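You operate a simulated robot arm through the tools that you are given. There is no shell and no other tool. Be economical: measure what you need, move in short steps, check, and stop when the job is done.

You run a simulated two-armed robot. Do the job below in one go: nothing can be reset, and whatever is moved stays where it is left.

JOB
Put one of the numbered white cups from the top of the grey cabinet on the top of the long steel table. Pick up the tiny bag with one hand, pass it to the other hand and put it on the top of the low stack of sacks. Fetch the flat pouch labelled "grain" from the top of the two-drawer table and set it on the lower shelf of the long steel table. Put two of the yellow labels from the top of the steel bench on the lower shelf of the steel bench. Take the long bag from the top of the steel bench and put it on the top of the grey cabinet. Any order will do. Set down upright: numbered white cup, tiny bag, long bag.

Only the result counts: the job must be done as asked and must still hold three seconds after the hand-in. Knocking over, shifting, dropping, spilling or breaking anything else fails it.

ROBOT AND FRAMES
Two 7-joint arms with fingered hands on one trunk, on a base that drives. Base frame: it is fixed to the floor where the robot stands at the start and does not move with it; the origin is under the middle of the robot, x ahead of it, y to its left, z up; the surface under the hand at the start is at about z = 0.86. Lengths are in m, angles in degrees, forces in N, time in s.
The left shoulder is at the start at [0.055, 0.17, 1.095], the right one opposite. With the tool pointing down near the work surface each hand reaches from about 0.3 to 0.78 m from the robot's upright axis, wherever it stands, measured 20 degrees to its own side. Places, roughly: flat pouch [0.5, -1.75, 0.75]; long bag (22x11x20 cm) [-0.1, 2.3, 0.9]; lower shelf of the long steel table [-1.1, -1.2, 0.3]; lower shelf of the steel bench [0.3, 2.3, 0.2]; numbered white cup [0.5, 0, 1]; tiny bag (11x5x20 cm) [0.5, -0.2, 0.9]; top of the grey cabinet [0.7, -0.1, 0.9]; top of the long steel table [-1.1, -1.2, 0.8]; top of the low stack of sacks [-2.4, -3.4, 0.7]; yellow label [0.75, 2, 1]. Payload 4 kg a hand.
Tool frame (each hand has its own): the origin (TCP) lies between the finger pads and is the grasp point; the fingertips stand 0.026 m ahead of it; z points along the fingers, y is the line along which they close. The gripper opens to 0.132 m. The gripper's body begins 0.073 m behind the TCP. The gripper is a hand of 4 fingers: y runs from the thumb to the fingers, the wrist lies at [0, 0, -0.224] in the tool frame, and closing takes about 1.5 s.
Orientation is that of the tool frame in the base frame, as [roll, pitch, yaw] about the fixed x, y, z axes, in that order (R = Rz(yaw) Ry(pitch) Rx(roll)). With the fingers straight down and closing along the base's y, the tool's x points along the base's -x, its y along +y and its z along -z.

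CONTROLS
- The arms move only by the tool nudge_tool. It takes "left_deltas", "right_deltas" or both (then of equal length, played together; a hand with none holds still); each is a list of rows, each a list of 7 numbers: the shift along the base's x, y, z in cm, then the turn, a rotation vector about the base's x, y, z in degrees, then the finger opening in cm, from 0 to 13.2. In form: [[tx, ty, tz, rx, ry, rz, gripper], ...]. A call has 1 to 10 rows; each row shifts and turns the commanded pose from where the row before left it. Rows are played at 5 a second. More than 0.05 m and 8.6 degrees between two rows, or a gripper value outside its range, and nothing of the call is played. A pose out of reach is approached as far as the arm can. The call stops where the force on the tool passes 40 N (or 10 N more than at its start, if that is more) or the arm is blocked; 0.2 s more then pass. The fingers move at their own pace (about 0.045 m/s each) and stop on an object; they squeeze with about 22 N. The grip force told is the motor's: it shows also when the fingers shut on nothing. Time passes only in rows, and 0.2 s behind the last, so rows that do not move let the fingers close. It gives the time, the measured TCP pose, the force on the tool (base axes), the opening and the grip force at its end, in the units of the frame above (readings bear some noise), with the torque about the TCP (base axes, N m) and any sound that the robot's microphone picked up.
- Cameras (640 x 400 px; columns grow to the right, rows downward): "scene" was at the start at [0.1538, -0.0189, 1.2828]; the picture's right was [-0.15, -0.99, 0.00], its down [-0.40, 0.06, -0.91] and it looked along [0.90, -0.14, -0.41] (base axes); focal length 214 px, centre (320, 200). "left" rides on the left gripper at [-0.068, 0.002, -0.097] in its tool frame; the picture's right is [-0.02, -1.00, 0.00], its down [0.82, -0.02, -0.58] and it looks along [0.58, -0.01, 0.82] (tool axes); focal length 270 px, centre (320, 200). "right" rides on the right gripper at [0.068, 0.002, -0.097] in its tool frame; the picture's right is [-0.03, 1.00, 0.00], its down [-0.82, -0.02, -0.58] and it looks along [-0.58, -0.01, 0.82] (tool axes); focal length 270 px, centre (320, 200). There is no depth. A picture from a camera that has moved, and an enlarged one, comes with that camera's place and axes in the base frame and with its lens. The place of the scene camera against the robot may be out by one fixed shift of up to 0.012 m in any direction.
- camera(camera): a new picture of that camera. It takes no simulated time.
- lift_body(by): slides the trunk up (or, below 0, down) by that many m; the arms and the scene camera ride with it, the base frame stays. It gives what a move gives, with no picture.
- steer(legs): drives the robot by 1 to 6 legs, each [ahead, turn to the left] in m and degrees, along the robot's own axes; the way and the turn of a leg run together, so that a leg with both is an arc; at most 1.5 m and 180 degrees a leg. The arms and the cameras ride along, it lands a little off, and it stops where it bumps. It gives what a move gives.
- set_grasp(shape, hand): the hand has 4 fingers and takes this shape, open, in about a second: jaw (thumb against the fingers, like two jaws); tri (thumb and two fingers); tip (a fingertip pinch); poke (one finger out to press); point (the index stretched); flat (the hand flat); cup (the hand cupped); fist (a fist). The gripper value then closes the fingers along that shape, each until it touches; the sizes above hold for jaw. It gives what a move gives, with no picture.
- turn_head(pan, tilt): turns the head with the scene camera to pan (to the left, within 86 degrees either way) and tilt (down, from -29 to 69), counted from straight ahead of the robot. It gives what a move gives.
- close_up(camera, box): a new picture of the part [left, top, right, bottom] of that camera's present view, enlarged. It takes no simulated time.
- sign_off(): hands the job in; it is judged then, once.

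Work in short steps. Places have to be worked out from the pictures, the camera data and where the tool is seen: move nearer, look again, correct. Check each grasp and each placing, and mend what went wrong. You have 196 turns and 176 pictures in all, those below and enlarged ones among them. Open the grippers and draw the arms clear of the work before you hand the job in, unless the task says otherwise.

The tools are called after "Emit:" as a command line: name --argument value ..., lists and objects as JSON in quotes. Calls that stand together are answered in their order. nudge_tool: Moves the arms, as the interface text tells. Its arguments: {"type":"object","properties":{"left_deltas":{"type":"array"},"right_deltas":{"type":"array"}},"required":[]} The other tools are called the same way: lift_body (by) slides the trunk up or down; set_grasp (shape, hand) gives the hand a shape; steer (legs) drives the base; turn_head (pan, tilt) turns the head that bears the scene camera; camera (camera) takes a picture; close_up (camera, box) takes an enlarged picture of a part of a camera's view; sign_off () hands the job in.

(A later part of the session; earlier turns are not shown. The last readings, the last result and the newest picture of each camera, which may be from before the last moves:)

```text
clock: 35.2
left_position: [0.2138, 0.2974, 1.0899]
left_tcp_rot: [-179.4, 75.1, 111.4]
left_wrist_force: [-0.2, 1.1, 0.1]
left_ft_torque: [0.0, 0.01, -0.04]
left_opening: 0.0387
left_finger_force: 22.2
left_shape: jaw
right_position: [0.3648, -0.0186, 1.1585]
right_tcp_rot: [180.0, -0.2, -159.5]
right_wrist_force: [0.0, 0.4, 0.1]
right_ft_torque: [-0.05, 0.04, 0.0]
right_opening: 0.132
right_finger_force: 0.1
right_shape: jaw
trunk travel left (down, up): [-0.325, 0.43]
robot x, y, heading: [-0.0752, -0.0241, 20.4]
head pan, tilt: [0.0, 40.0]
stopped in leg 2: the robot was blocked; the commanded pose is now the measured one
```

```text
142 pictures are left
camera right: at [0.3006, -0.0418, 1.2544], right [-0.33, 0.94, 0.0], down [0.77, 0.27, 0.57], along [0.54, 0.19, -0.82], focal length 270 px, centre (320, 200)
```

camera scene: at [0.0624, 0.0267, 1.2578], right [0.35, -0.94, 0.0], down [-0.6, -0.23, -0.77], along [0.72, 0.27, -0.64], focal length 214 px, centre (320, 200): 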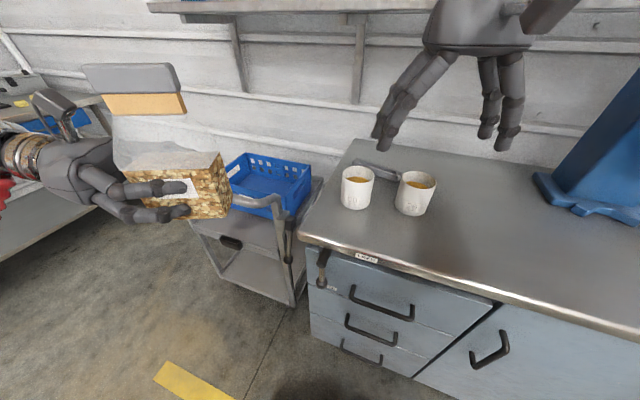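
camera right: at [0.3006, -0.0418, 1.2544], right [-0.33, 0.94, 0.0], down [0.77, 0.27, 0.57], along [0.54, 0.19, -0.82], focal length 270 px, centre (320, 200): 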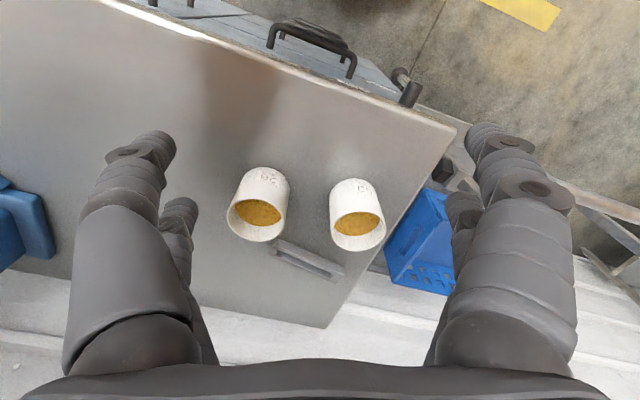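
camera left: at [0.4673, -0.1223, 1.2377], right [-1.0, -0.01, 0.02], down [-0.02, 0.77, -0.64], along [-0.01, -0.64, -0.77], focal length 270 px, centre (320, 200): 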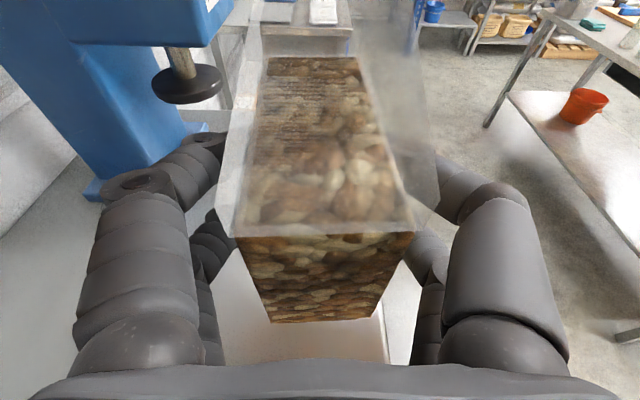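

Turned to 20°, and the readings say blocked at the very end, but everything looks in place. Cup 26 rim centre is about [0.557,-0.048]; moving the right hand above it.

Emit:
nudge_tool --right_deltas '[[4, -0.6, 0, 0, 0, 0, 13.2], [4, -0.6, 0, 0, 0, 0, 13.2], [4, -0.6, 0, 0, 0, 0, 13.2], [4, -0.6, 0, 0, 0, 0, 13.2], [3.2, -0.6, 0, 0, 0, 0, 13.2], [0, 0, -4, 0, 0, 0, 13.2], [0, 0, -4, 0, 0, 0, 13.2], [0, 0, -3, 0, 0, 0, 13.2]]'

Emit:
camera --camera "right"

Emit:
camera --camera "scene"

```text
clock: 37.0
left_position: [0.213, 0.2976, 1.09]
left_tcp_rot: [-179.9, 75.0, 111.0]
left_wrist_force: [0.2, 0.9, -0.2]
left_ft_torque: [0.01, 0.04, -0.06]
left_opening: 0.0387
left_finger_force: 21.9
left_shape: jaw
right_position: [0.5529, -0.0494, 1.0472]
right_tcp_rot: [179.7, -0.1, -159.4]
right_wrist_force: [0.0, 0.0, -0.1]
right_ft_torque: [0.05, 0.01, 0.05]
right_opening: 0.132
right_finger_force: 0.1
right_shape: jaw
trunk travel left (down, up): [-0.325, 0.43]
robot x, y, heading: [-0.0771, -0.0209, 20.6]
head pan, tilt: [0.0, 40.0]
```

```text
141 pictures are left
camera right: at [0.4904, -0.0726, 1.1431], right [-0.33, 0.94, 0.0], down [0.77, 0.27, 0.58], along [0.54, 0.19, -0.82], focal length 270 px, centre (320, 200)
```

right: 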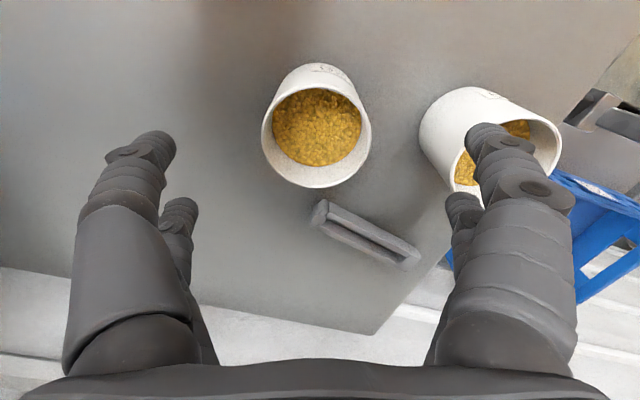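

```text
140 pictures are left
camera scene: at [0.0616, 0.026, 1.258], right [0.35, -0.94, 0.0], down [-0.6, -0.23, -0.77], along [0.72, 0.27, -0.64], focal length 214 px, centre (320, 200)
```

scene: 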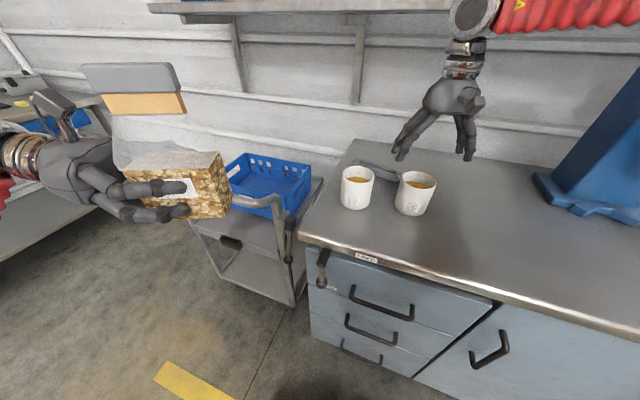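

Cup rim centre refined to [0.561,-0.050]. Lowering around it with the fingers at 12 cm.

Emit:
nudge_tool --right_deltas '[[0.8, 0, -3, 0, 0, 0, 12.2], [0, 0, -3, 0, 0, 0, 12.2], [0, 0, -2.5, 0, 0, 0, 12.2], [0, 0, -2.5, 0, 0, 0, 12.2], [0, 0, -2, 0, 0, 0, 12.2]]'

Emit:
camera --camera "right"

Emit:
close_up --camera "scene" --box '[310, 90, 550, 240]'

```text
clock: 38.2
left_position: [0.2121, 0.2974, 1.0905]
left_tcp_rot: [-179.7, 75.0, 111.0]
left_wrist_force: [-0.7, -0.2, -0.3]
left_ft_torque: [0.02, 0.04, -0.02]
left_opening: 0.0387
left_finger_force: 21.7
left_shape: jaw
right_position: [0.5636, -0.0507, 0.9174]
right_tcp_rot: [179.9, -0.2, -159.3]
right_wrist_force: [0.3, -0.4, -0.4]
right_ft_torque: [0.01, 0.01, 0.0]
right_opening: 0.1223
right_finger_force: 0.0
right_shape: jaw
trunk travel left (down, up): [-0.325, 0.43]
robot x, y, heading: [-0.0777, -0.018, 20.5]
head pan, tilt: [0.0, 40.0]
```

```text
139 pictures are left
camera right: at [0.4999, -0.0735, 1.0136], right [-0.33, 0.94, 0.0], down [0.77, 0.27, 0.58], along [0.54, 0.19, -0.82], focal length 270 px, centre (320, 200)
```

right: 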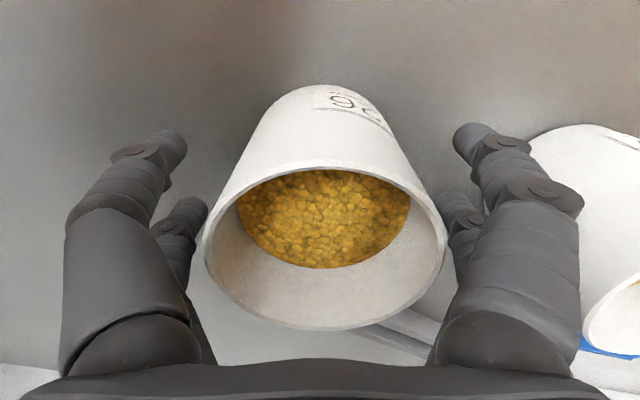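

```text
2.67 times, centred on (430, 165) of scene
camera zoom: at [0.0623, 0.0261, 1.2579], right [0.35, -0.94, 0.0], down [-0.6, -0.23, -0.77], along [0.72, 0.27, -0.64], focal length 572 px, centre (27, 293)
```

zoom: 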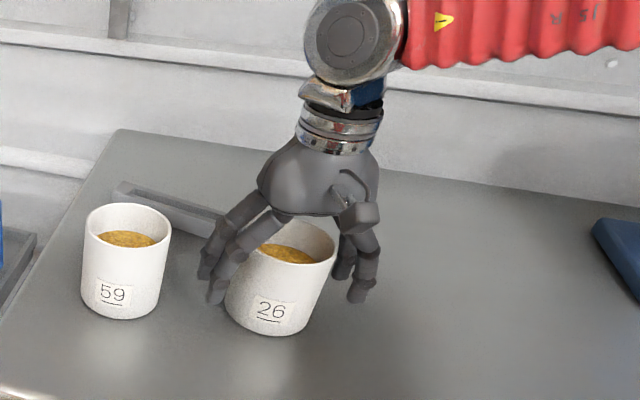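

Cup is centred in the hand with no contact to cup 59. Closing.

Emit:
nudge_tool --right_deltas '[[-0.4, 0, 0, 0, 0, 0, 10.5], [0, 0, 0, 0, 0, 0, 9], [0, 0, 0, 0, 0, 0, 7], [0, 0, 0, 0, 0, 0, 5], [0, 0, 0, 0, 0, 0, 4], [0, 0, 0, 0, 0, 0, 4], [0, 0, 0, 0, 0, 0, 4]]'

Emit:
camera --camera "right"

```text
clock: 39.8
left_position: [0.2132, 0.2977, 1.0902]
left_tcp_rot: [-179.8, 75.0, 110.9]
left_wrist_force: [0.7, -0.4, -0.3]
left_ft_torque: [-0.05, 0.01, -0.02]
left_opening: 0.0386
left_finger_force: 22.4
left_shape: jaw
right_position: [0.5594, -0.0511, 0.9183]
right_tcp_rot: [179.9, -0.1, -159.5]
right_wrist_force: [0.3, 0.1, 0.1]
right_ft_torque: [-0.01, 0.02, 0.05]
right_opening: 0.0638
right_finger_force: 22.4
right_shape: jaw
trunk travel left (down, up): [-0.325, 0.43]
robot x, y, heading: [-0.0803, -0.0176, 20.5]
head pan, tilt: [0.0, 40.0]
```

```text
137 pictures are left
camera right: at [0.4962, -0.0732, 1.0145], right [-0.33, 0.94, 0.0], down [0.77, 0.27, 0.58], along [0.54, 0.19, -0.82], focal length 270 px, centre (320, 200)
```

right: 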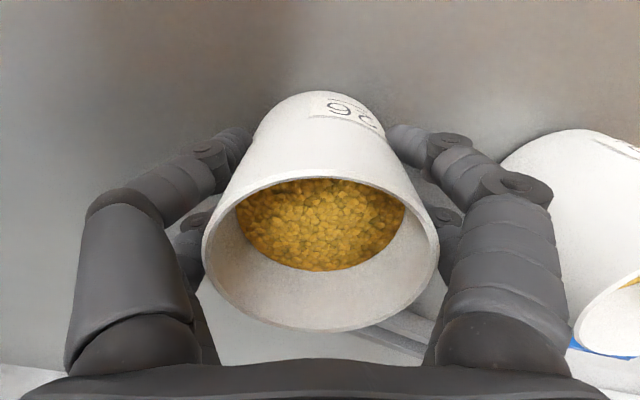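

Grip is firm (6.4 cm, 22 N). Lifting slowly straight up.

Emit:
nudge_tool --right_deltas '[[0, 0, 1, 0, 0, 0, 4], [0, 0, 2, 0, 0, 0, 4], [0, 0, 2.5, 0, 0, 0, 4], [0, 0, 2.5, 0, 0, 0, 4], [0, 0, 3, 0, 0, 0, 4], [0, 0, 3, 0, 0, 0, 4], [0, 0, 0, 0, 0, 0, 4]]'

Emit:
camera --camera "scene"

Emit:
camera --camera "right"

```text
clock: 41.4
left_position: [0.2136, 0.2975, 1.0894]
left_tcp_rot: [-179.8, 75.0, 111.0]
left_wrist_force: [0.2, -0.1, 0.0]
left_ft_torque: [0.03, 0.02, 0.01]
left_opening: 0.0389
left_finger_force: 22.5
left_shape: jaw
right_position: [0.5597, -0.0499, 1.0576]
right_tcp_rot: [-180.0, -0.1, -159.5]
right_wrist_force: [0.0, -0.9, -3.1]
right_ft_torque: [0.0, 0.08, -0.02]
right_opening: 0.0638
right_finger_force: 22.1
right_shape: jaw
trunk travel left (down, up): [-0.325, 0.43]
robot x, y, heading: [-0.0761, -0.0215, 20.8]
head pan, tilt: [0.0, 40.0]
```

```text
136 pictures are left
camera scene: at [0.0623, 0.026, 1.2578], right [0.35, -0.94, 0.0], down [-0.6, -0.23, -0.77], along [0.72, 0.27, -0.64], focal length 214 px, centre (320, 200)
```

scene: 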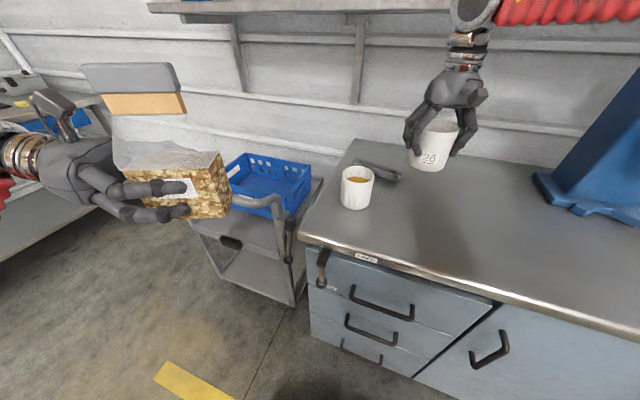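

```text
135 pictures are left
camera right: at [0.4969, -0.0728, 1.1534], right [-0.33, 0.95, 0.0], down [0.77, 0.27, 0.58], along [0.54, 0.19, -0.82], focal length 270 px, centre (320, 200)
```

right: 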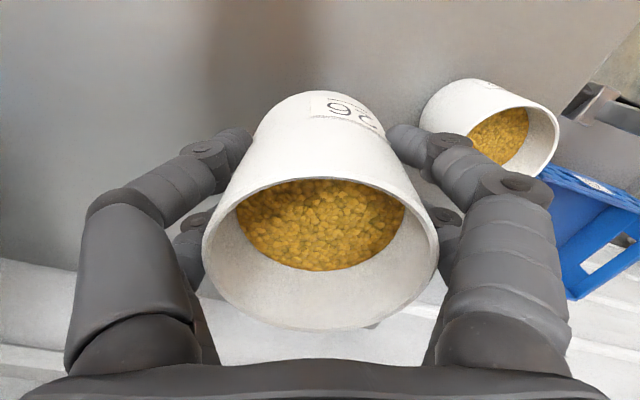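

Cup held upright. I'll draw it in toward the robot, then back off and turn right to face -y.

Emit:
nudge_tool --right_deltas '[[-3, 0, 1, 0, 0, 0, 4], [-4, -0.4, 1, 0, 0, 0, 4], [-4, -0.5, 0, 0, 0, 0, 4], [-4, -0.5, 0, 0, 0, 0, 4], [-3, -0.4, 0, 0, 0, 0, 4], [-1, 0, 0, 0, 0, 0, 4]]'

Emit:
steer --legs '[[-0.1, 0], [0, -55], [0, -55]]'

Emit:
turn_head --pan -40 --tilt 25

Emit:
camera --camera "scene"

Emit:
turn_head --pan 10 --tilt 25

Emit:
camera --camera "scene"

```text
clock: 42.8
left_position: [0.2122, 0.2983, 1.0898]
left_tcp_rot: [-179.9, 75.0, 110.9]
left_wrist_force: [-0.4, 1.0, 0.0]
left_ft_torque: [0.04, 0.03, 0.03]
left_opening: 0.0384
left_finger_force: 22.2
left_shape: jaw
right_position: [0.3702, -0.0691, 1.078]
right_tcp_rot: [179.9, -0.1, -159.5]
right_wrist_force: [-0.2, 0.3, -3.7]
right_ft_torque: [0.01, 0.03, -0.02]
right_opening: 0.0635
right_finger_force: 22.6
right_shape: jaw
trunk travel left (down, up): [-0.325, 0.43]
robot x, y, heading: [-0.0788, -0.019, 20.5]
head pan, tilt: [0.0, 40.0]
```

```text
clock: 46.9
left_position: [0.2557, -0.108, 1.0909]
left_tcp_rot: [-179.8, 74.6, 56.6]
left_wrist_force: [-0.2, 0.3, 0.3]
left_ft_torque: [0.05, -0.03, -0.02]
left_opening: 0.0383
left_finger_force: 21.9
left_shape: jaw
right_position: [0.0489, -0.4472, 1.078]
right_tcp_rot: [179.8, 0.0, 146.2]
right_wrist_force: [0.0, -0.8, -3.6]
right_ft_torque: [0.04, 0.04, -0.04]
right_opening: 0.0637
right_finger_force: 22.5
right_shape: jaw
trunk travel left (down, up): [-0.325, 0.43]
robot x, y, heading: [-0.1431, -0.0108, -34.1]
head pan, tilt: [0.0, 40.0]
stopped in leg 2: the robot was blocked; the commanded pose is now the measured one
```

```text
clock: 48.0
left_position: [0.2563, -0.1049, 1.0905]
left_tcp_rot: [-179.6, 74.9, 56.6]
left_wrist_force: [0.5, -0.2, 0.6]
left_ft_torque: [0.0, -0.01, 0.01]
left_opening: 0.0381
left_finger_force: 21.8
left_shape: jaw
right_position: [0.05, -0.4449, 1.079]
right_tcp_rot: [179.9, -0.1, 146.2]
right_wrist_force: [-0.4, -0.3, -4.8]
right_ft_torque: [0.0, 0.02, 0.02]
right_opening: 0.0642
right_finger_force: 22.4
right_shape: jaw
trunk travel left (down, up): [-0.325, 0.43]
robot x, y, heading: [-0.1428, -0.0152, -34.1]
head pan, tilt: [-40.0, 25.0]
```

```text
134 pictures are left
camera scene: at [-0.0642, -0.1386, 1.2812], right [-0.96, -0.27, 0.0], down [-0.12, 0.41, -0.91], along [0.25, -0.87, -0.42], focal length 214 px, centre (320, 200)
```

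scene: 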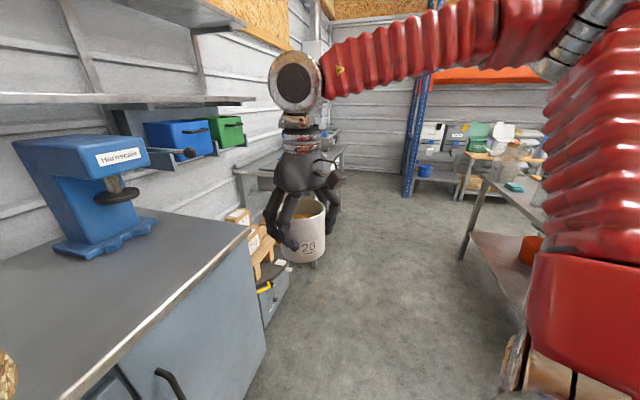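

```text
clock: 49.1
left_position: [0.257, -0.1049, 1.0905]
left_tcp_rot: [-179.7, 74.8, 56.6]
left_wrist_force: [-0.4, 1.3, -0.3]
left_ft_torque: [0.03, -0.03, -0.02]
left_opening: 0.0382
left_finger_force: 22.3
left_shape: jaw
right_position: [0.0494, -0.4442, 1.0782]
right_tcp_rot: [179.9, -0.1, 146.2]
right_wrist_force: [0.2, 0.4, -3.2]
right_ft_torque: [0.04, 0.0, 0.0]
right_opening: 0.0641
right_finger_force: 22.0
right_shape: jaw
trunk travel left (down, up): [-0.325, 0.43]
robot x, y, heading: [-0.1428, -0.0168, -34.2]
head pan, tilt: [10.0, 25.0]
```

```text
133 pictures are left
camera scene: at [-0.0053, -0.0874, 1.2812], right [-0.41, -0.91, 0.0], down [-0.39, 0.17, -0.91], along [0.83, -0.37, -0.42], focal length 214 px, centre (320, 200)
```

scene: 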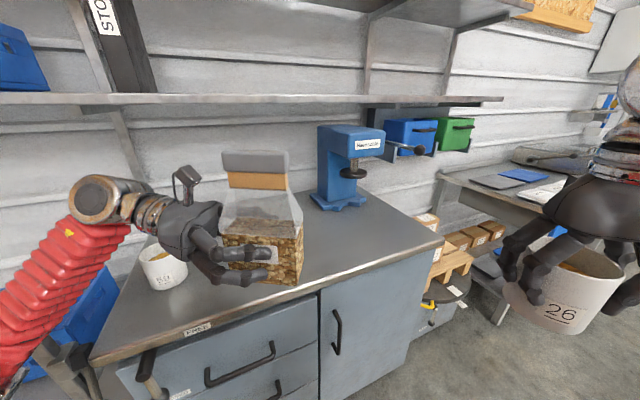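

The turn ended about where commanded despite "blocked". Everything is in hand, so I'll continue turning right to face -y.

Emit:
steer --legs '[[0, -56]]'

Emit:
turn_head --pan -70 --tilt 25

Emit:
camera --camera "scene"

Emit:
turn_head --pan 0 --tilt 25

Emit:
camera --camera "scene"

```text
clock: 52.3
left_position: [0.0059, -0.3875, 1.0929]
left_tcp_rot: [179.7, 74.9, 1.0]
left_wrist_force: [0.9, 0.6, 0.3]
left_ft_torque: [-0.01, -0.05, 0.02]
left_opening: 0.0379
left_finger_force: 21.9
left_shape: jaw
right_position: [-0.3918, -0.4146, 1.079]
right_tcp_rot: [179.5, 0.1, 91.5]
right_wrist_force: [-0.2, 0.5, -2.6]
right_ft_torque: [0.0, 0.02, -0.01]
right_opening: 0.0639
right_finger_force: 21.9
right_shape: jaw
trunk travel left (down, up): [-0.325, 0.43]
robot x, y, heading: [-0.1586, -0.0126, -88.7]
head pan, tilt: [10.0, 25.0]
```

```text
clock: 53.8
left_position: [0.0061, -0.3885, 1.0941]
left_tcp_rot: [179.3, 74.8, 0.8]
left_wrist_force: [0.0, 0.5, -0.3]
left_ft_torque: [0.03, -0.01, 0.03]
left_opening: 0.0383
left_finger_force: 21.7
left_shape: jaw
right_position: [-0.3911, -0.4138, 1.0802]
right_tcp_rot: [179.6, 0.1, 91.4]
right_wrist_force: [-0.3, -0.1, -3.2]
right_ft_torque: [0.02, -0.02, 0.01]
right_opening: 0.0637
right_finger_force: 21.8
right_shape: jaw
trunk travel left (down, up): [-0.325, 0.43]
robot x, y, heading: [-0.1587, -0.01, -88.7]
head pan, tilt: [-70.0, 25.0]
```

```text
132 pictures are left
camera scene: at [-0.2462, -0.1046, 1.2814], right [-0.36, 0.93, 0.0], down [0.4, 0.15, -0.9], along [-0.84, -0.33, -0.43], focal length 214 px, centre (320, 200)
```

scene: 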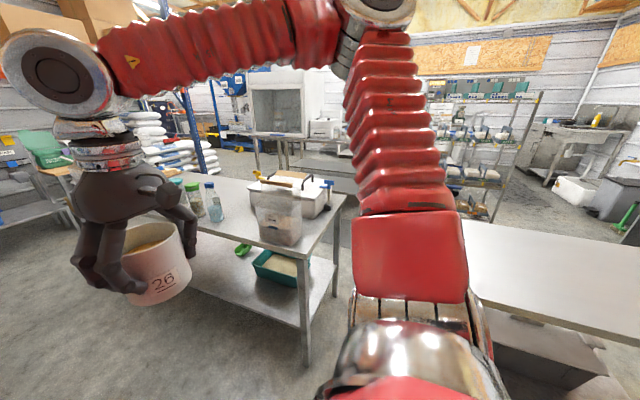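

```text
clock: 55.2
left_position: [0.0049, -0.3875, 1.0938]
left_tcp_rot: [179.6, 75.0, 1.0]
left_wrist_force: [0.3, -0.8, 1.2]
left_ft_torque: [0.01, -0.04, 0.02]
left_opening: 0.038
left_finger_force: 21.7
left_shape: jaw
right_position: [-0.391, -0.4136, 1.0798]
right_tcp_rot: [179.5, 0.2, 91.5]
right_wrist_force: [0.3, 0.1, -2.5]
right_ft_torque: [0.03, 0.02, -0.04]
right_opening: 0.0635
right_finger_force: 21.4
right_shape: jaw
trunk travel left (down, up): [-0.325, 0.43]
robot x, y, heading: [-0.1574, -0.0133, -88.8]
head pan, tilt: [0.0, 25.0]
```

```text
131 pictures are left
camera scene: at [-0.1587, -0.1637, 1.2818], right [-1.0, -0.02, -0.01], down [0.0, 0.42, -0.91], along [0.02, -0.91, -0.42], focal length 214 px, centre (320, 200)
```

scene: 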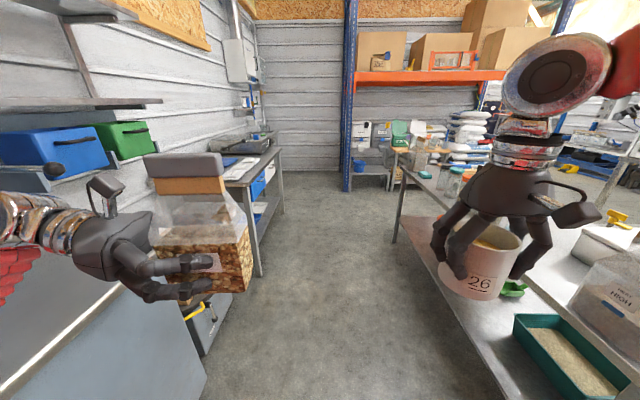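

The long table spans roughly x -1.33…-0.76, y -0.38…-1.9. I'll drive 0.9 m along the aisle and look at the table to the right for a free spot.

Emit:
steer --legs '[[0.9, -1]]'

Emit:
turn_head --pan -62 --tilt 38

Emit:
camera --camera "scene"

Emit:
turn_head --pan 25 --tilt 30

Emit:
camera --camera "scene"

```text
clock: 60.1
left_position: [-0.0057, -1.304, 1.0919]
left_tcp_rot: [-179.4, 75.1, -0.4]
left_wrist_force: [0.1, -1.0, 0.3]
left_ft_torque: [0.04, -0.02, 0.0]
left_opening: 0.0378
left_finger_force: 22.2
left_shape: jaw
right_position: [-0.4031, -1.313, 1.0799]
right_tcp_rot: [-179.9, -0.1, 88.9]
right_wrist_force: [0.1, 0.6, -3.1]
right_ft_torque: [0.06, 0.01, 0.05]
right_opening: 0.0639
right_finger_force: 21.7
right_shape: jaw
trunk travel left (down, up): [-0.325, 0.43]
robot x, y, heading: [-0.1594, -0.9171, -91.1]
head pan, tilt: [0.0, 25.0]
```

```text
clock: 61.4
left_position: [-0.0065, -1.3042, 1.092]
left_tcp_rot: [-179.5, 75.2, -0.6]
left_wrist_force: [0.0, -0.2, 0.5]
left_ft_torque: [0.0, -0.03, -0.01]
left_opening: 0.038
left_finger_force: 22.6
left_shape: jaw
right_position: [-0.4041, -1.3127, 1.0805]
right_tcp_rot: [-179.9, -0.1, 88.8]
right_wrist_force: [0.0, -0.3, -2.0]
right_ft_torque: [0.02, 0.01, -0.01]
right_opening: 0.0636
right_finger_force: 21.9
right_shape: jaw
trunk travel left (down, up): [-0.325, 0.43]
robot x, y, heading: [-0.1601, -0.9162, -91.2]
head pan, tilt: [-62.0, 38.0]
```

```text
130 pictures are left
camera scene: at [-0.233, -1.021, 1.261], right [-0.45, 0.89, 0.0], down [0.55, 0.28, -0.79], along [-0.7, -0.36, -0.62], focal length 214 px, centre (320, 200)
```

scene: 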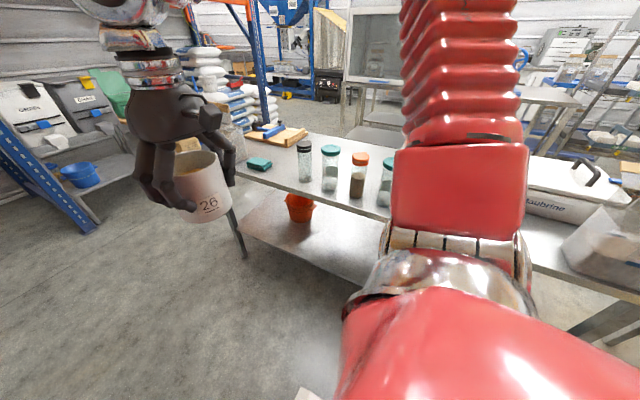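

```text
clock: 63.0
left_position: [-0.0062, -1.3046, 1.0921]
left_tcp_rot: [-179.4, 74.9, -0.6]
left_wrist_force: [-0.3, -0.3, 0.1]
left_ft_torque: [-0.01, -0.02, 0.02]
left_opening: 0.0385
left_finger_force: 21.8
left_shape: jaw
right_position: [-0.4034, -1.313, 1.08]
right_tcp_rot: [179.9, -0.1, 89.0]
right_wrist_force: [0.8, 0.5, -2.9]
right_ft_torque: [0.05, -0.04, -0.03]
right_opening: 0.0637
right_finger_force: 22.0
right_shape: jaw
trunk travel left (down, up): [-0.325, 0.43]
robot x, y, heading: [-0.1565, -0.9165, -91.3]
head pan, tilt: [25.0, 30.0]
```

```text
129 pictures are left
camera scene: at [-0.1195, -1.0646, 1.2733], right [-0.91, -0.4, 0.0], down [-0.2, 0.46, -0.87], along [0.35, -0.79, -0.5], focal length 214 px, centre (320, 200)
```

scene: 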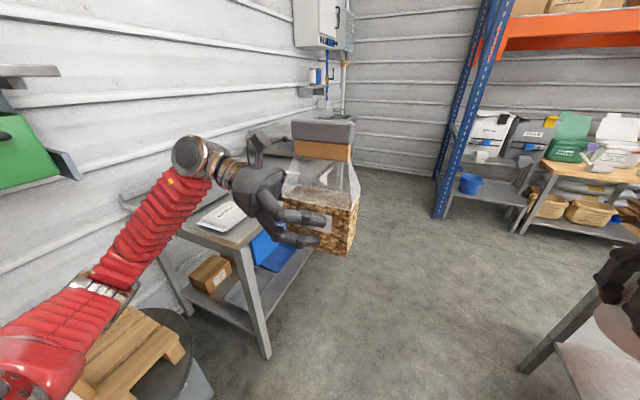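

Jars stand along the front edge (x≈-0.83); there is a gap near y≈-1.52 between the black-lid jar and the sponge. I'll drive on to y≈-1.67 and turn to face the table.

Emit:
steer --legs '[[0.75, -10], [0, -40], [0, -39]]'

Emit:
turn_head --pan -15 --tilt 40

Emit:
camera --camera "scene"

```text
clock: 70.7
left_position: [-0.5673, -1.9372, 1.0916]
left_tcp_rot: [-179.3, 74.9, -73.8]
left_wrist_force: [-0.2, 0.2, -0.6]
left_ft_torque: [-0.06, 0.0, -0.02]
left_opening: 0.0376
left_finger_force: 22.2
left_shape: jaw
right_position: [-0.6883, -1.5576, 1.0796]
right_tcp_rot: [179.9, -0.2, 15.5]
right_wrist_force: [-0.4, 0.1, -2.8]
right_ft_torque: [-0.04, -0.04, -0.01]
right_opening: 0.0635
right_finger_force: 22.3
right_shape: jaw
trunk travel left (down, up): [-0.325, 0.43]
robot x, y, heading: [-0.2196, -1.7351, -166.9]
head pan, tilt: [25.0, 30.0]
stopped in leg 3: the robot was blocked; the commanded pose is now the measured one
```

```text
clock: 71.7
left_position: [-0.5662, -1.9378, 1.0933]
left_tcp_rot: [-179.5, 75.0, -74.2]
left_wrist_force: [1.0, 0.8, -0.8]
left_ft_torque: [-0.04, 0.02, -0.01]
left_opening: 0.0377
left_finger_force: 22.3
left_shape: jaw
right_position: [-0.687, -1.5586, 1.0812]
right_tcp_rot: [-179.9, 0.0, 15.4]
right_wrist_force: [0.8, -0.5, -2.8]
right_ft_torque: [0.02, -0.01, 0.02]
right_opening: 0.0636
right_finger_force: 22.2
right_shape: jaw
trunk travel left (down, up): [-0.325, 0.43]
robot x, y, heading: [-0.2176, -1.7361, -167.1]
head pan, tilt: [-15.0, 40.0]
```

```text
128 pictures are left
camera scene: at [-0.3584, -1.7535, 1.2579], right [0.03, 1.0, 0.0], down [0.64, -0.02, -0.77], along [-0.77, 0.02, -0.64], focal length 214 px, centre (320, 200)
```

scene: 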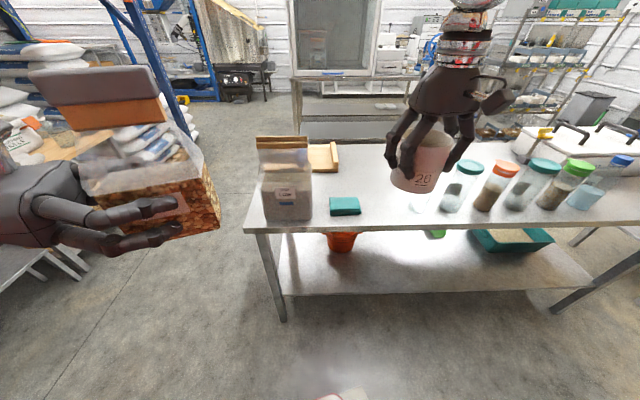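

Facing the table now. Zooming in on the gap between sponge and jars.

Emit:
close_up --camera "scene" --box '[300, 110, 540, 260]'

Emit:
camera --camera "right"

```text
2.67 times, centred on (420, 185) of scene
camera zoom: at [-0.3584, -1.7535, 1.2579], right [0.03, 1.0, 0.0], down [0.64, -0.02, -0.77], along [-0.77, 0.02, -0.64], focal length 572 px, centre (53, 240)
```

zoom: 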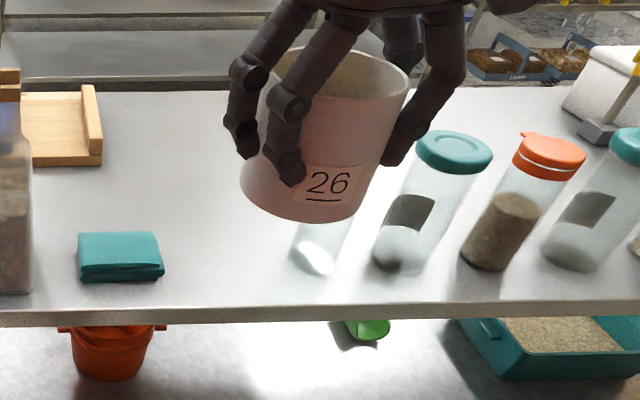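

```text
126 pictures are left
camera right: at [-0.6196, -1.5432, 1.1768], right [0.24, -0.97, 0.0], down [-0.79, -0.2, 0.58], along [-0.56, -0.14, -0.82], focal length 270 px, centre (320, 200)
```

right: 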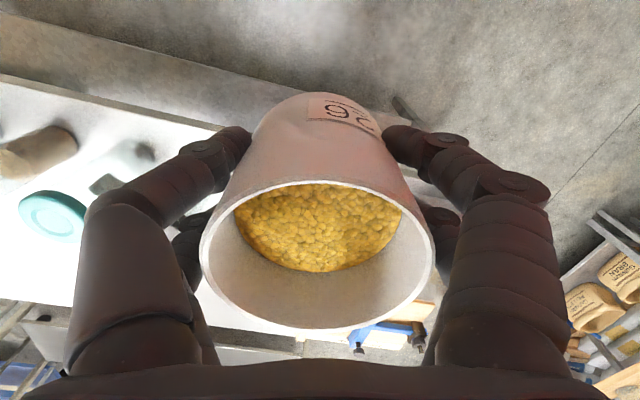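

Free spot at about [-0.915,-1.53]. Moving the cup over it while turning the fingers front-to-back, so opening won't touch the neighbours.

Emit:
nudge_tool --right_deltas '[[-3, 0.4, 0, 0, 0, 7.5, 4], [-3, 0.4, 0, 0, 0, 7.5, 4], [-3, 0.4, 0, 0, 0, 7.5, 4], [-3, 0.4, 0, 0, 0, 7.5, 4], [-3, 0.4, 0, 0, 0, 7.5, 4], [-3, 0.4, 0, 0, 0, 7.5, 4], [-3, 0.4, 0, 0, 0, 7.5, 4], [-1.8, 0.1, 0, 0, 0, 7.5, 4]]'

Emit:
camera --camera "scene"

Emit:
camera --camera "right"

```text
clock: 73.5
left_position: [-0.5664, -1.9377, 1.0932]
left_tcp_rot: [-179.3, 74.9, -74.0]
left_wrist_force: [-0.5, -0.4, -0.1]
left_ft_torque: [-0.01, -0.01, -0.02]
left_opening: 0.0376
left_finger_force: 21.9
left_shape: jaw
right_position: [-0.9147, -1.5321, 1.0787]
right_tcp_rot: [180.0, 0.0, 75.6]
right_wrist_force: [-0.8, -0.5, -2.6]
right_ft_torque: [0.0, -0.04, 0.02]
right_opening: 0.0634
right_finger_force: 21.6
right_shape: jaw
trunk travel left (down, up): [-0.325, 0.43]
robot x, y, heading: [-0.2215, -1.7387, -167.0]
head pan, tilt: [-15.0, 40.0]
```

```text
125 pictures are left
camera scene: at [-0.3591, -1.7536, 1.2578], right [0.03, 1.0, 0.0], down [0.64, -0.02, -0.77], along [-0.76, 0.03, -0.64], focal length 214 px, centre (320, 200)
```

scene: 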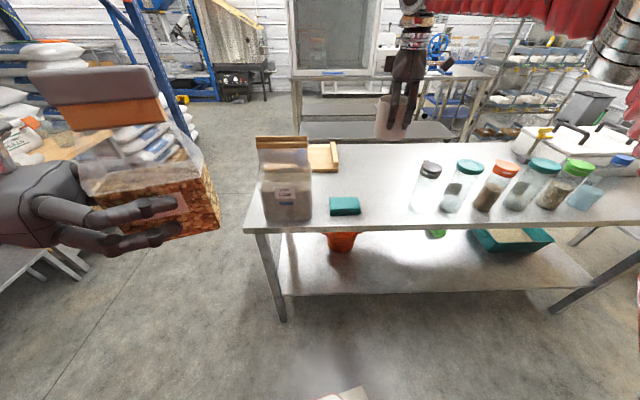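

```text
124 pictures are left
camera right: at [-0.8966, -1.4665, 1.1749], right [0.96, -0.27, 0.0], down [-0.22, -0.79, 0.58], along [-0.16, -0.56, -0.82], focal length 270 px, centre (320, 200)
```

right: 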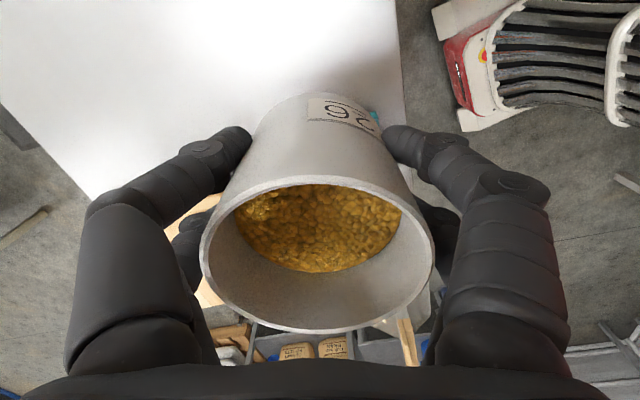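

Path is clear below the cup. Lowering to just above the table.

Emit:
nudge_tool --right_deltas '[[0, 0, -4, 0, 0, 0, 4], [0, 0, -4, 0, 0, 0, 4], [0, 0, -4, 0, 0, 0, 4], [0, 0, -3, 0, 0, 0, 4], [0, 0, -2, 0, 0, 0, 4], [0, 0, 0, 0, 0, 0, 4]]'

Emit:
close_up --camera "scene" --box '[300, 90, 540, 240]'

```text
clock: 74.9
left_position: [-0.5662, -1.9382, 1.0922]
left_tcp_rot: [-179.6, 75.0, -74.0]
left_wrist_force: [-0.9, 0.3, 0.5]
left_ft_torque: [-0.04, -0.02, 0.05]
left_opening: 0.0374
left_finger_force: 22.0
left_shape: jaw
right_position: [-0.9156, -1.5316, 0.9119]
right_tcp_rot: [180.0, 0.0, 75.5]
right_wrist_force: [-0.1, -0.5, -3.6]
right_ft_torque: [0.02, -0.02, -0.03]
right_opening: 0.0634
right_finger_force: 21.8
right_shape: jaw
trunk travel left (down, up): [-0.325, 0.43]
robot x, y, heading: [-0.2206, -1.7323, -166.7]
head pan, tilt: [-15.0, 40.0]
```

```text
2.67 times, centred on (420, 165) of scene
camera zoom: at [-0.3585, -1.7537, 1.2579], right [0.03, 1.0, 0.0], down [0.64, -0.02, -0.77], along [-0.76, 0.03, -0.64], focal length 572 px, centre (53, 293)
```

zoom: 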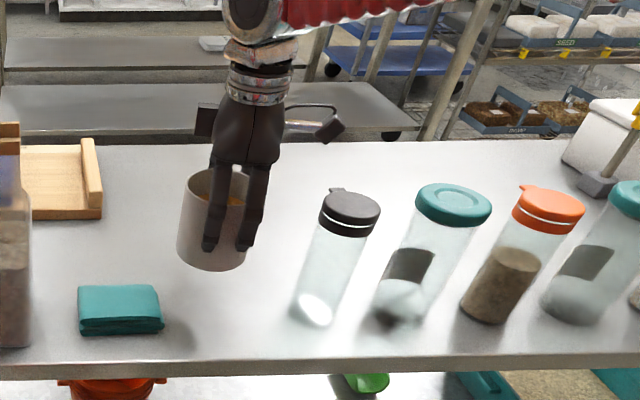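

Still above the table. Lowering in finer steps and watching the vertical force.

Emit:
nudge_tool --right_deltas '[[0, 0, -2, 0, 0, 0, 4], [0, 0, -1.5, 0, 0, 0, 4], [0, 0, -0.5, 0, 0, 0, 4], [0, 0, -0.4, 0, 0, 0, 4], [0, 0, 0, 0, 0, 0, 4]]'

Emit:
nudge_tool --right_deltas '[[0, 0, -0.4, 0, 0, 0, 4], [0, 0, -0.3, 0, 0, 0, 4], [0, 0, 0, 0, 0, 0, 4]]'

Emit:
close_up --camera "scene" --box '[300, 90, 540, 240]'

```text
clock: 76.1
left_position: [-0.5664, -1.938, 1.0933]
left_tcp_rot: [-179.3, 75.1, -73.9]
left_wrist_force: [0.2, -1.0, -0.2]
left_ft_torque: [-0.03, 0.02, 0.02]
left_opening: 0.0377
left_finger_force: 21.8
left_shape: jaw
right_position: [-0.9153, -1.5291, 0.8666]
right_tcp_rot: [-180.0, 0.0, 75.5]
right_wrist_force: [-0.1, -0.3, -3.2]
right_ft_torque: [0.06, -0.02, 0.03]
right_opening: 0.0634
right_finger_force: 22.3
right_shape: jaw
trunk travel left (down, up): [-0.325, 0.43]
robot x, y, heading: [-0.2156, -1.7377, -167.0]
head pan, tilt: [-15.0, 40.0]
```

```text
clock: 76.9
left_position: [-0.5667, -1.9391, 1.0929]
left_tcp_rot: [-179.4, 75.0, -74.0]
left_wrist_force: [-0.6, -0.5, 0.3]
left_ft_torque: [-0.07, 0.0, 0.02]
left_opening: 0.0376
left_finger_force: 21.6
left_shape: jaw
right_position: [-0.9169, -1.5303, 0.8594]
right_tcp_rot: [-179.9, 0.0, 75.5]
right_wrist_force: [0.3, 0.8, -2.9]
right_ft_torque: [0.05, -0.05, 0.01]
right_opening: 0.0636
right_finger_force: 22.1
right_shape: jaw
trunk travel left (down, up): [-0.325, 0.43]
robot x, y, heading: [-0.2196, -1.7408, -167.2]
head pan, tilt: [-15.0, 40.0]
```

```text
2.67 times, centred on (420, 165) of scene
camera zoom: at [-0.3588, -1.7537, 1.2579], right [0.03, 1.0, 0.0], down [0.64, -0.02, -0.77], along [-0.76, 0.03, -0.64], focal length 572 px, centre (53, 293)
```

zoom: 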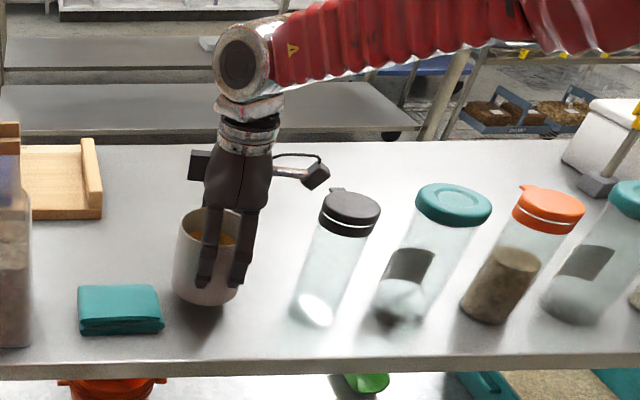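

No contact yet. Continuing down in 3 mm steps.

Emit:
nudge_tool --right_deltas '[[0, 0, -0.3, 0, 0, 0, 4], [0, 0, -0.3, 0, 0, 0, 4], [0, 0, 0, 0, 0, 0, 4]]'

Emit:
nudge_tool --right_deltas '[[0, 0, -0.3, 0, 0, 0, 4], [0, 0, -0.3, 0, 0, 0, 4], [0, 0, 0, 0, 0, 0, 4]]'

```text
clock: 77.7
left_position: [-0.5662, -1.9382, 1.0915]
left_tcp_rot: [-179.4, 75.0, -74.1]
left_wrist_force: [0.3, 0.3, 0.8]
left_ft_torque: [-0.04, -0.02, -0.01]
left_opening: 0.0376
left_finger_force: 21.8
left_shape: jaw
right_position: [-0.9149, -1.53, 0.8527]
right_tcp_rot: [180.0, 0.0, 75.5]
right_wrist_force: [-0.1, -0.1, -2.6]
right_ft_torque: [0.01, 0.0, 0.0]
right_opening: 0.0636
right_finger_force: 22.3
right_shape: jaw
trunk travel left (down, up): [-0.325, 0.43]
robot x, y, heading: [-0.2179, -1.739, -166.7]
head pan, tilt: [-15.0, 40.0]
```

```text
clock: 78.5
left_position: [-0.5675, -1.9393, 1.0918]
left_tcp_rot: [-179.4, 74.9, -74.0]
left_wrist_force: [0.4, -0.2, -0.5]
left_ft_torque: [-0.01, 0.0, -0.03]
left_opening: 0.0377
left_finger_force: 22.3
left_shape: jaw
right_position: [-0.9155, -1.5291, 0.8479]
right_tcp_rot: [180.0, 0.0, 75.5]
right_wrist_force: [-0.1, -0.8, -2.5]
right_ft_torque: [-0.02, -0.01, 0.0]
right_opening: 0.0636
right_finger_force: 22.0
right_shape: jaw
trunk travel left (down, up): [-0.325, 0.43]
robot x, y, heading: [-0.2184, -1.7352, -166.8]
head pan, tilt: [-15.0, 40.0]
```

Emit:
close_up --camera "scene" --box '[340, 140, 436, 200]'

Emit:
nudge_tool --right_deltas '[[0, 0, -0.3, 0, 0, 0, 4], [0, 0, -0.3, 0, 0, 0, 4], [0, 0, 0, 0, 0, 0, 4]]'

```text
6.67 times, centred on (388, 170) of scene
camera zoom: at [-0.3588, -1.7537, 1.2579], right [0.03, 1.0, 0.0], down [0.64, -0.02, -0.77], along [-0.76, 0.03, -0.64], focal length 1430 px, centre (-133, 400)
```

zoom: 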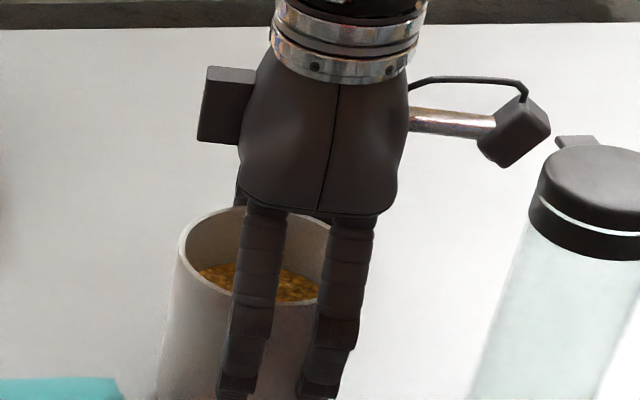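

```text
clock: 79.3
left_position: [-0.5662, -1.9372, 1.0925]
left_tcp_rot: [-179.4, 75.1, -73.9]
left_wrist_force: [-0.1, 0.3, 0.9]
left_ft_torque: [-0.05, 0.03, 0.03]
left_opening: 0.0375
left_finger_force: 22.3
left_shape: jaw
right_position: [-0.9158, -1.5285, 0.8417]
right_tcp_rot: [180.0, -0.1, 75.5]
right_wrist_force: [-0.2, 0.2, -3.1]
right_ft_torque: [0.04, 0.0, -0.03]
right_opening: 0.0632
right_finger_force: 22.3
right_shape: jaw
trunk travel left (down, up): [-0.325, 0.43]
robot x, y, heading: [-0.2213, -1.7382, -166.7]
head pan, tilt: [-15.0, 40.0]
```

Still no contact at cup bottom ≈0.784. Continuing and viewing.

Emit:
nudge_tool --right_deltas '[[0, 0, -0.3, 0, 0, 0, 4], [0, 0, -0.3, 0, 0, 0, 4], [0, 0, 0, 0, 0, 0, 4]]'

Emit:
close_up --camera "scene" --box '[320, 130, 448, 210]'

```text
clock: 80.1
left_position: [-0.5647, -1.9388, 1.0941]
left_tcp_rot: [-179.7, 74.9, -74.2]
left_wrist_force: [0.5, -0.7, 0.0]
left_ft_torque: [-0.04, 0.03, -0.02]
left_opening: 0.0378
left_finger_force: 22.3
left_shape: jaw
right_position: [-0.9156, -1.53, 0.8381]
right_tcp_rot: [-179.9, 0.1, 75.4]
right_wrist_force: [-0.2, 2.2, 7.7]
right_ft_torque: [-0.04, -0.15, 0.02]
right_opening: 0.0633
right_finger_force: 22.2
right_shape: jaw
trunk travel left (down, up): [-0.325, 0.43]
robot x, y, heading: [-0.218, -1.736, -166.9]
head pan, tilt: [-15.0, 40.0]
```

```text
5.00 times, centred on (384, 170) of scene
camera zoom: at [-0.3574, -1.7538, 1.2582], right [0.03, 1.0, 0.0], down [0.64, -0.02, -0.77], along [-0.77, 0.03, -0.64], focal length 1072 px, centre (0, 350)
```

zoom: 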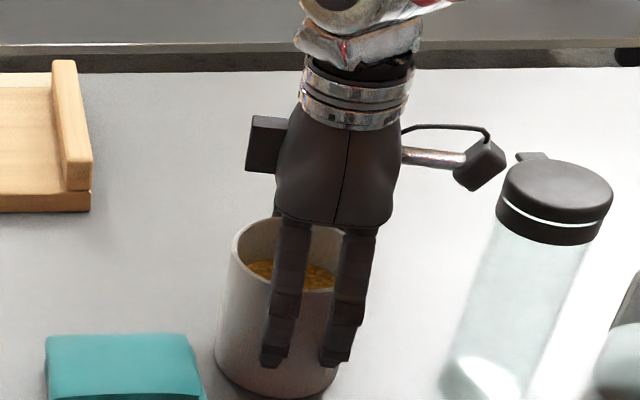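

Contact (7.7 N up), so the table is at z≈0.78. I'll open the hand and draw it straight up.

Emit:
nudge_tool --right_deltas '[[0, 0, 0, 0, 0, 0, 7], [0, 0, 0, 0, 0, 0, 9], [0, 0, 0, 0, 0, 0, 11], [0, 0, 0, 0, 0, 0, 12.5], [0, 0, 0, 0, 0, 0, 12.5], [0, 0, 2, 0, 0, 0, 12.5], [0, 0, 4, 0, 0, 0, 12.5], [0, 0, 4, 0, 0, 0, 12.5], [0, 0, 4, 0, 0, 0, 12.5], [0, 0, 4, 0, 0, 0, 12.5]]'

Emit:
camera --camera "scene"

```text
clock: 82.3
left_position: [-0.5642, -1.9375, 1.0918]
left_tcp_rot: [-179.6, 75.0, -74.1]
left_wrist_force: [0.0, -0.5, -0.2]
left_ft_torque: [0.0, -0.02, -0.02]
left_opening: 0.0377
left_finger_force: 21.7
left_shape: jaw
right_position: [-0.9136, -1.5332, 1.016]
right_tcp_rot: [-180.0, 0.0, 75.5]
right_wrist_force: [0.6, 0.7, 0.4]
right_ft_torque: [-0.03, -0.01, 0.0]
right_opening: 0.1248
right_finger_force: 0.0
right_shape: jaw
trunk travel left (down, up): [-0.325, 0.43]
robot x, y, heading: [-0.2195, -1.7374, -166.9]
head pan, tilt: [-15.0, 40.0]
```

```text
119 pictures are left
camera scene: at [-0.3581, -1.7538, 1.258], right [0.03, 1.0, 0.0], down [0.64, -0.02, -0.77], along [-0.77, 0.03, -0.64], focal length 214 px, centre (320, 200)
```

scene: 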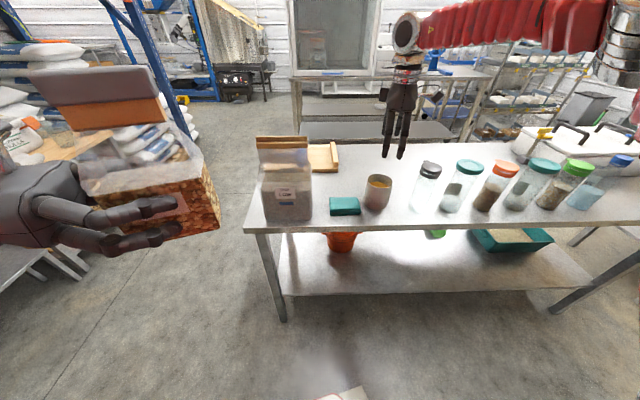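

Cup 26 stands upright. I'll retract the right arm and look toward the sacks (left-rear).

Emit:
nudge_tool --right_deltas '[[2, 0, 3, 0, 0, -7.5, 12.5], [3, 0, 3, 0, 0, -7.5, 12.5], [4, 0, 2, 0, 0, -7.5, 12.5], [4, 0, 2, 0, 0, -7.5, 12.5], [4, 0, 0, 0, 0, -7.5, 12.5], [4, 0, 0, 0, 0, -7.5, 12.5], [4, 0, 0, 0, 0, -7.5, 12.5], [2, 0, 0, 0, 0, -7.5, 12.5]]'

Emit:
turn_head --pan 35 --tilt 15

Emit:
camera --camera "scene"

Emit:
turn_head --pan 80 --tilt 25

Emit:
camera --camera "scene"

```text
clock: 84.1
left_position: [-0.5666, -1.9387, 1.0936]
left_tcp_rot: [-179.5, 75.0, -74.0]
left_wrist_force: [0.9, -0.2, 0.1]
left_ft_torque: [-0.03, 0.03, 0.0]
left_opening: 0.0376
left_finger_force: 21.9
left_shape: jaw
right_position: [-0.6461, -1.5298, 1.1175]
right_tcp_rot: [-179.9, -0.1, 15.4]
right_wrist_force: [-0.7, -0.2, -1.0]
right_ft_torque: [-0.02, 0.01, -0.02]
right_opening: 0.1249
right_finger_force: 0.2
right_shape: jaw
trunk travel left (down, up): [-0.325, 0.43]
robot x, y, heading: [-0.2176, -1.7393, -166.8]
head pan, tilt: [-15.0, 40.0]
```

```text
clock: 85.3
left_position: [-0.5651, -1.9384, 1.0924]
left_tcp_rot: [-179.5, 75.0, -74.2]
left_wrist_force: [0.4, 0.4, 0.5]
left_ft_torque: [0.0, -0.02, 0.0]
left_opening: 0.0373
left_finger_force: 22.1
left_shape: jaw
right_position: [-0.6458, -1.5297, 1.1164]
right_tcp_rot: [-180.0, 0.0, 15.6]
right_wrist_force: [-0.6, -0.5, 0.2]
right_ft_torque: [0.0, 0.01, 0.01]
right_opening: 0.1251
right_finger_force: 0.1
right_shape: jaw
trunk travel left (down, up): [-0.325, 0.43]
robot x, y, heading: [-0.2162, -1.7399, -167.0]
head pan, tilt: [35.0, 15.0]
```

```text
118 pictures are left
camera scene: at [-0.3356, -1.826, 1.2975], right [-0.74, 0.67, 0.0], down [0.17, 0.19, -0.97], along [-0.65, -0.72, -0.26], focal length 214 px, centre (320, 200)
```

scene: 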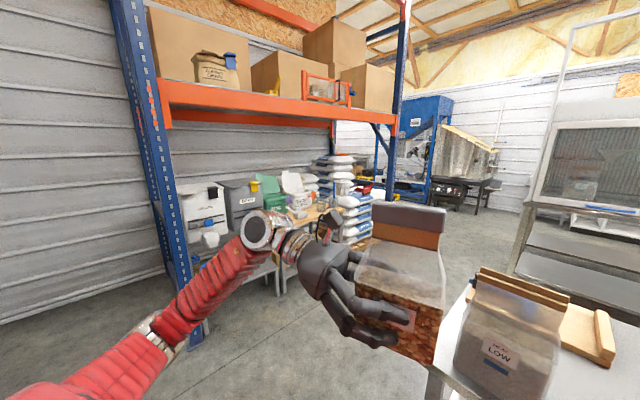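

```text
clock: 86.4
left_position: [-0.5657, -1.9382, 1.0926]
left_tcp_rot: [-179.6, 75.0, -74.1]
left_wrist_force: [-0.1, -0.5, 1.0]
left_ft_torque: [0.0, 0.04, 0.02]
left_opening: 0.0376
left_finger_force: 22.4
left_shape: jaw
right_position: [-0.6461, -1.5294, 1.1181]
right_tcp_rot: [-179.9, 0.0, 15.6]
right_wrist_force: [-0.1, 0.3, -0.1]
right_ft_torque: [0.04, -0.03, -0.02]
right_opening: 0.1252
right_finger_force: 0.0
right_shape: jaw
trunk travel left (down, up): [-0.325, 0.43]
robot x, y, heading: [-0.2219, -1.7373, -166.8]
head pan, tilt: [80.0, 25.0]
```

```text
117 pictures are left
camera scene: at [-0.2682, -1.8485, 1.2814], right [-1.0, -0.05, 0.0], down [-0.02, 0.42, -0.91], along [0.05, -0.91, -0.42], focal length 214 px, centre (320, 200)
```

scene: 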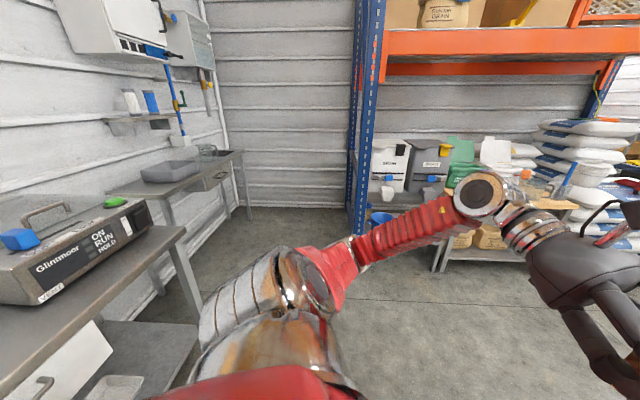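

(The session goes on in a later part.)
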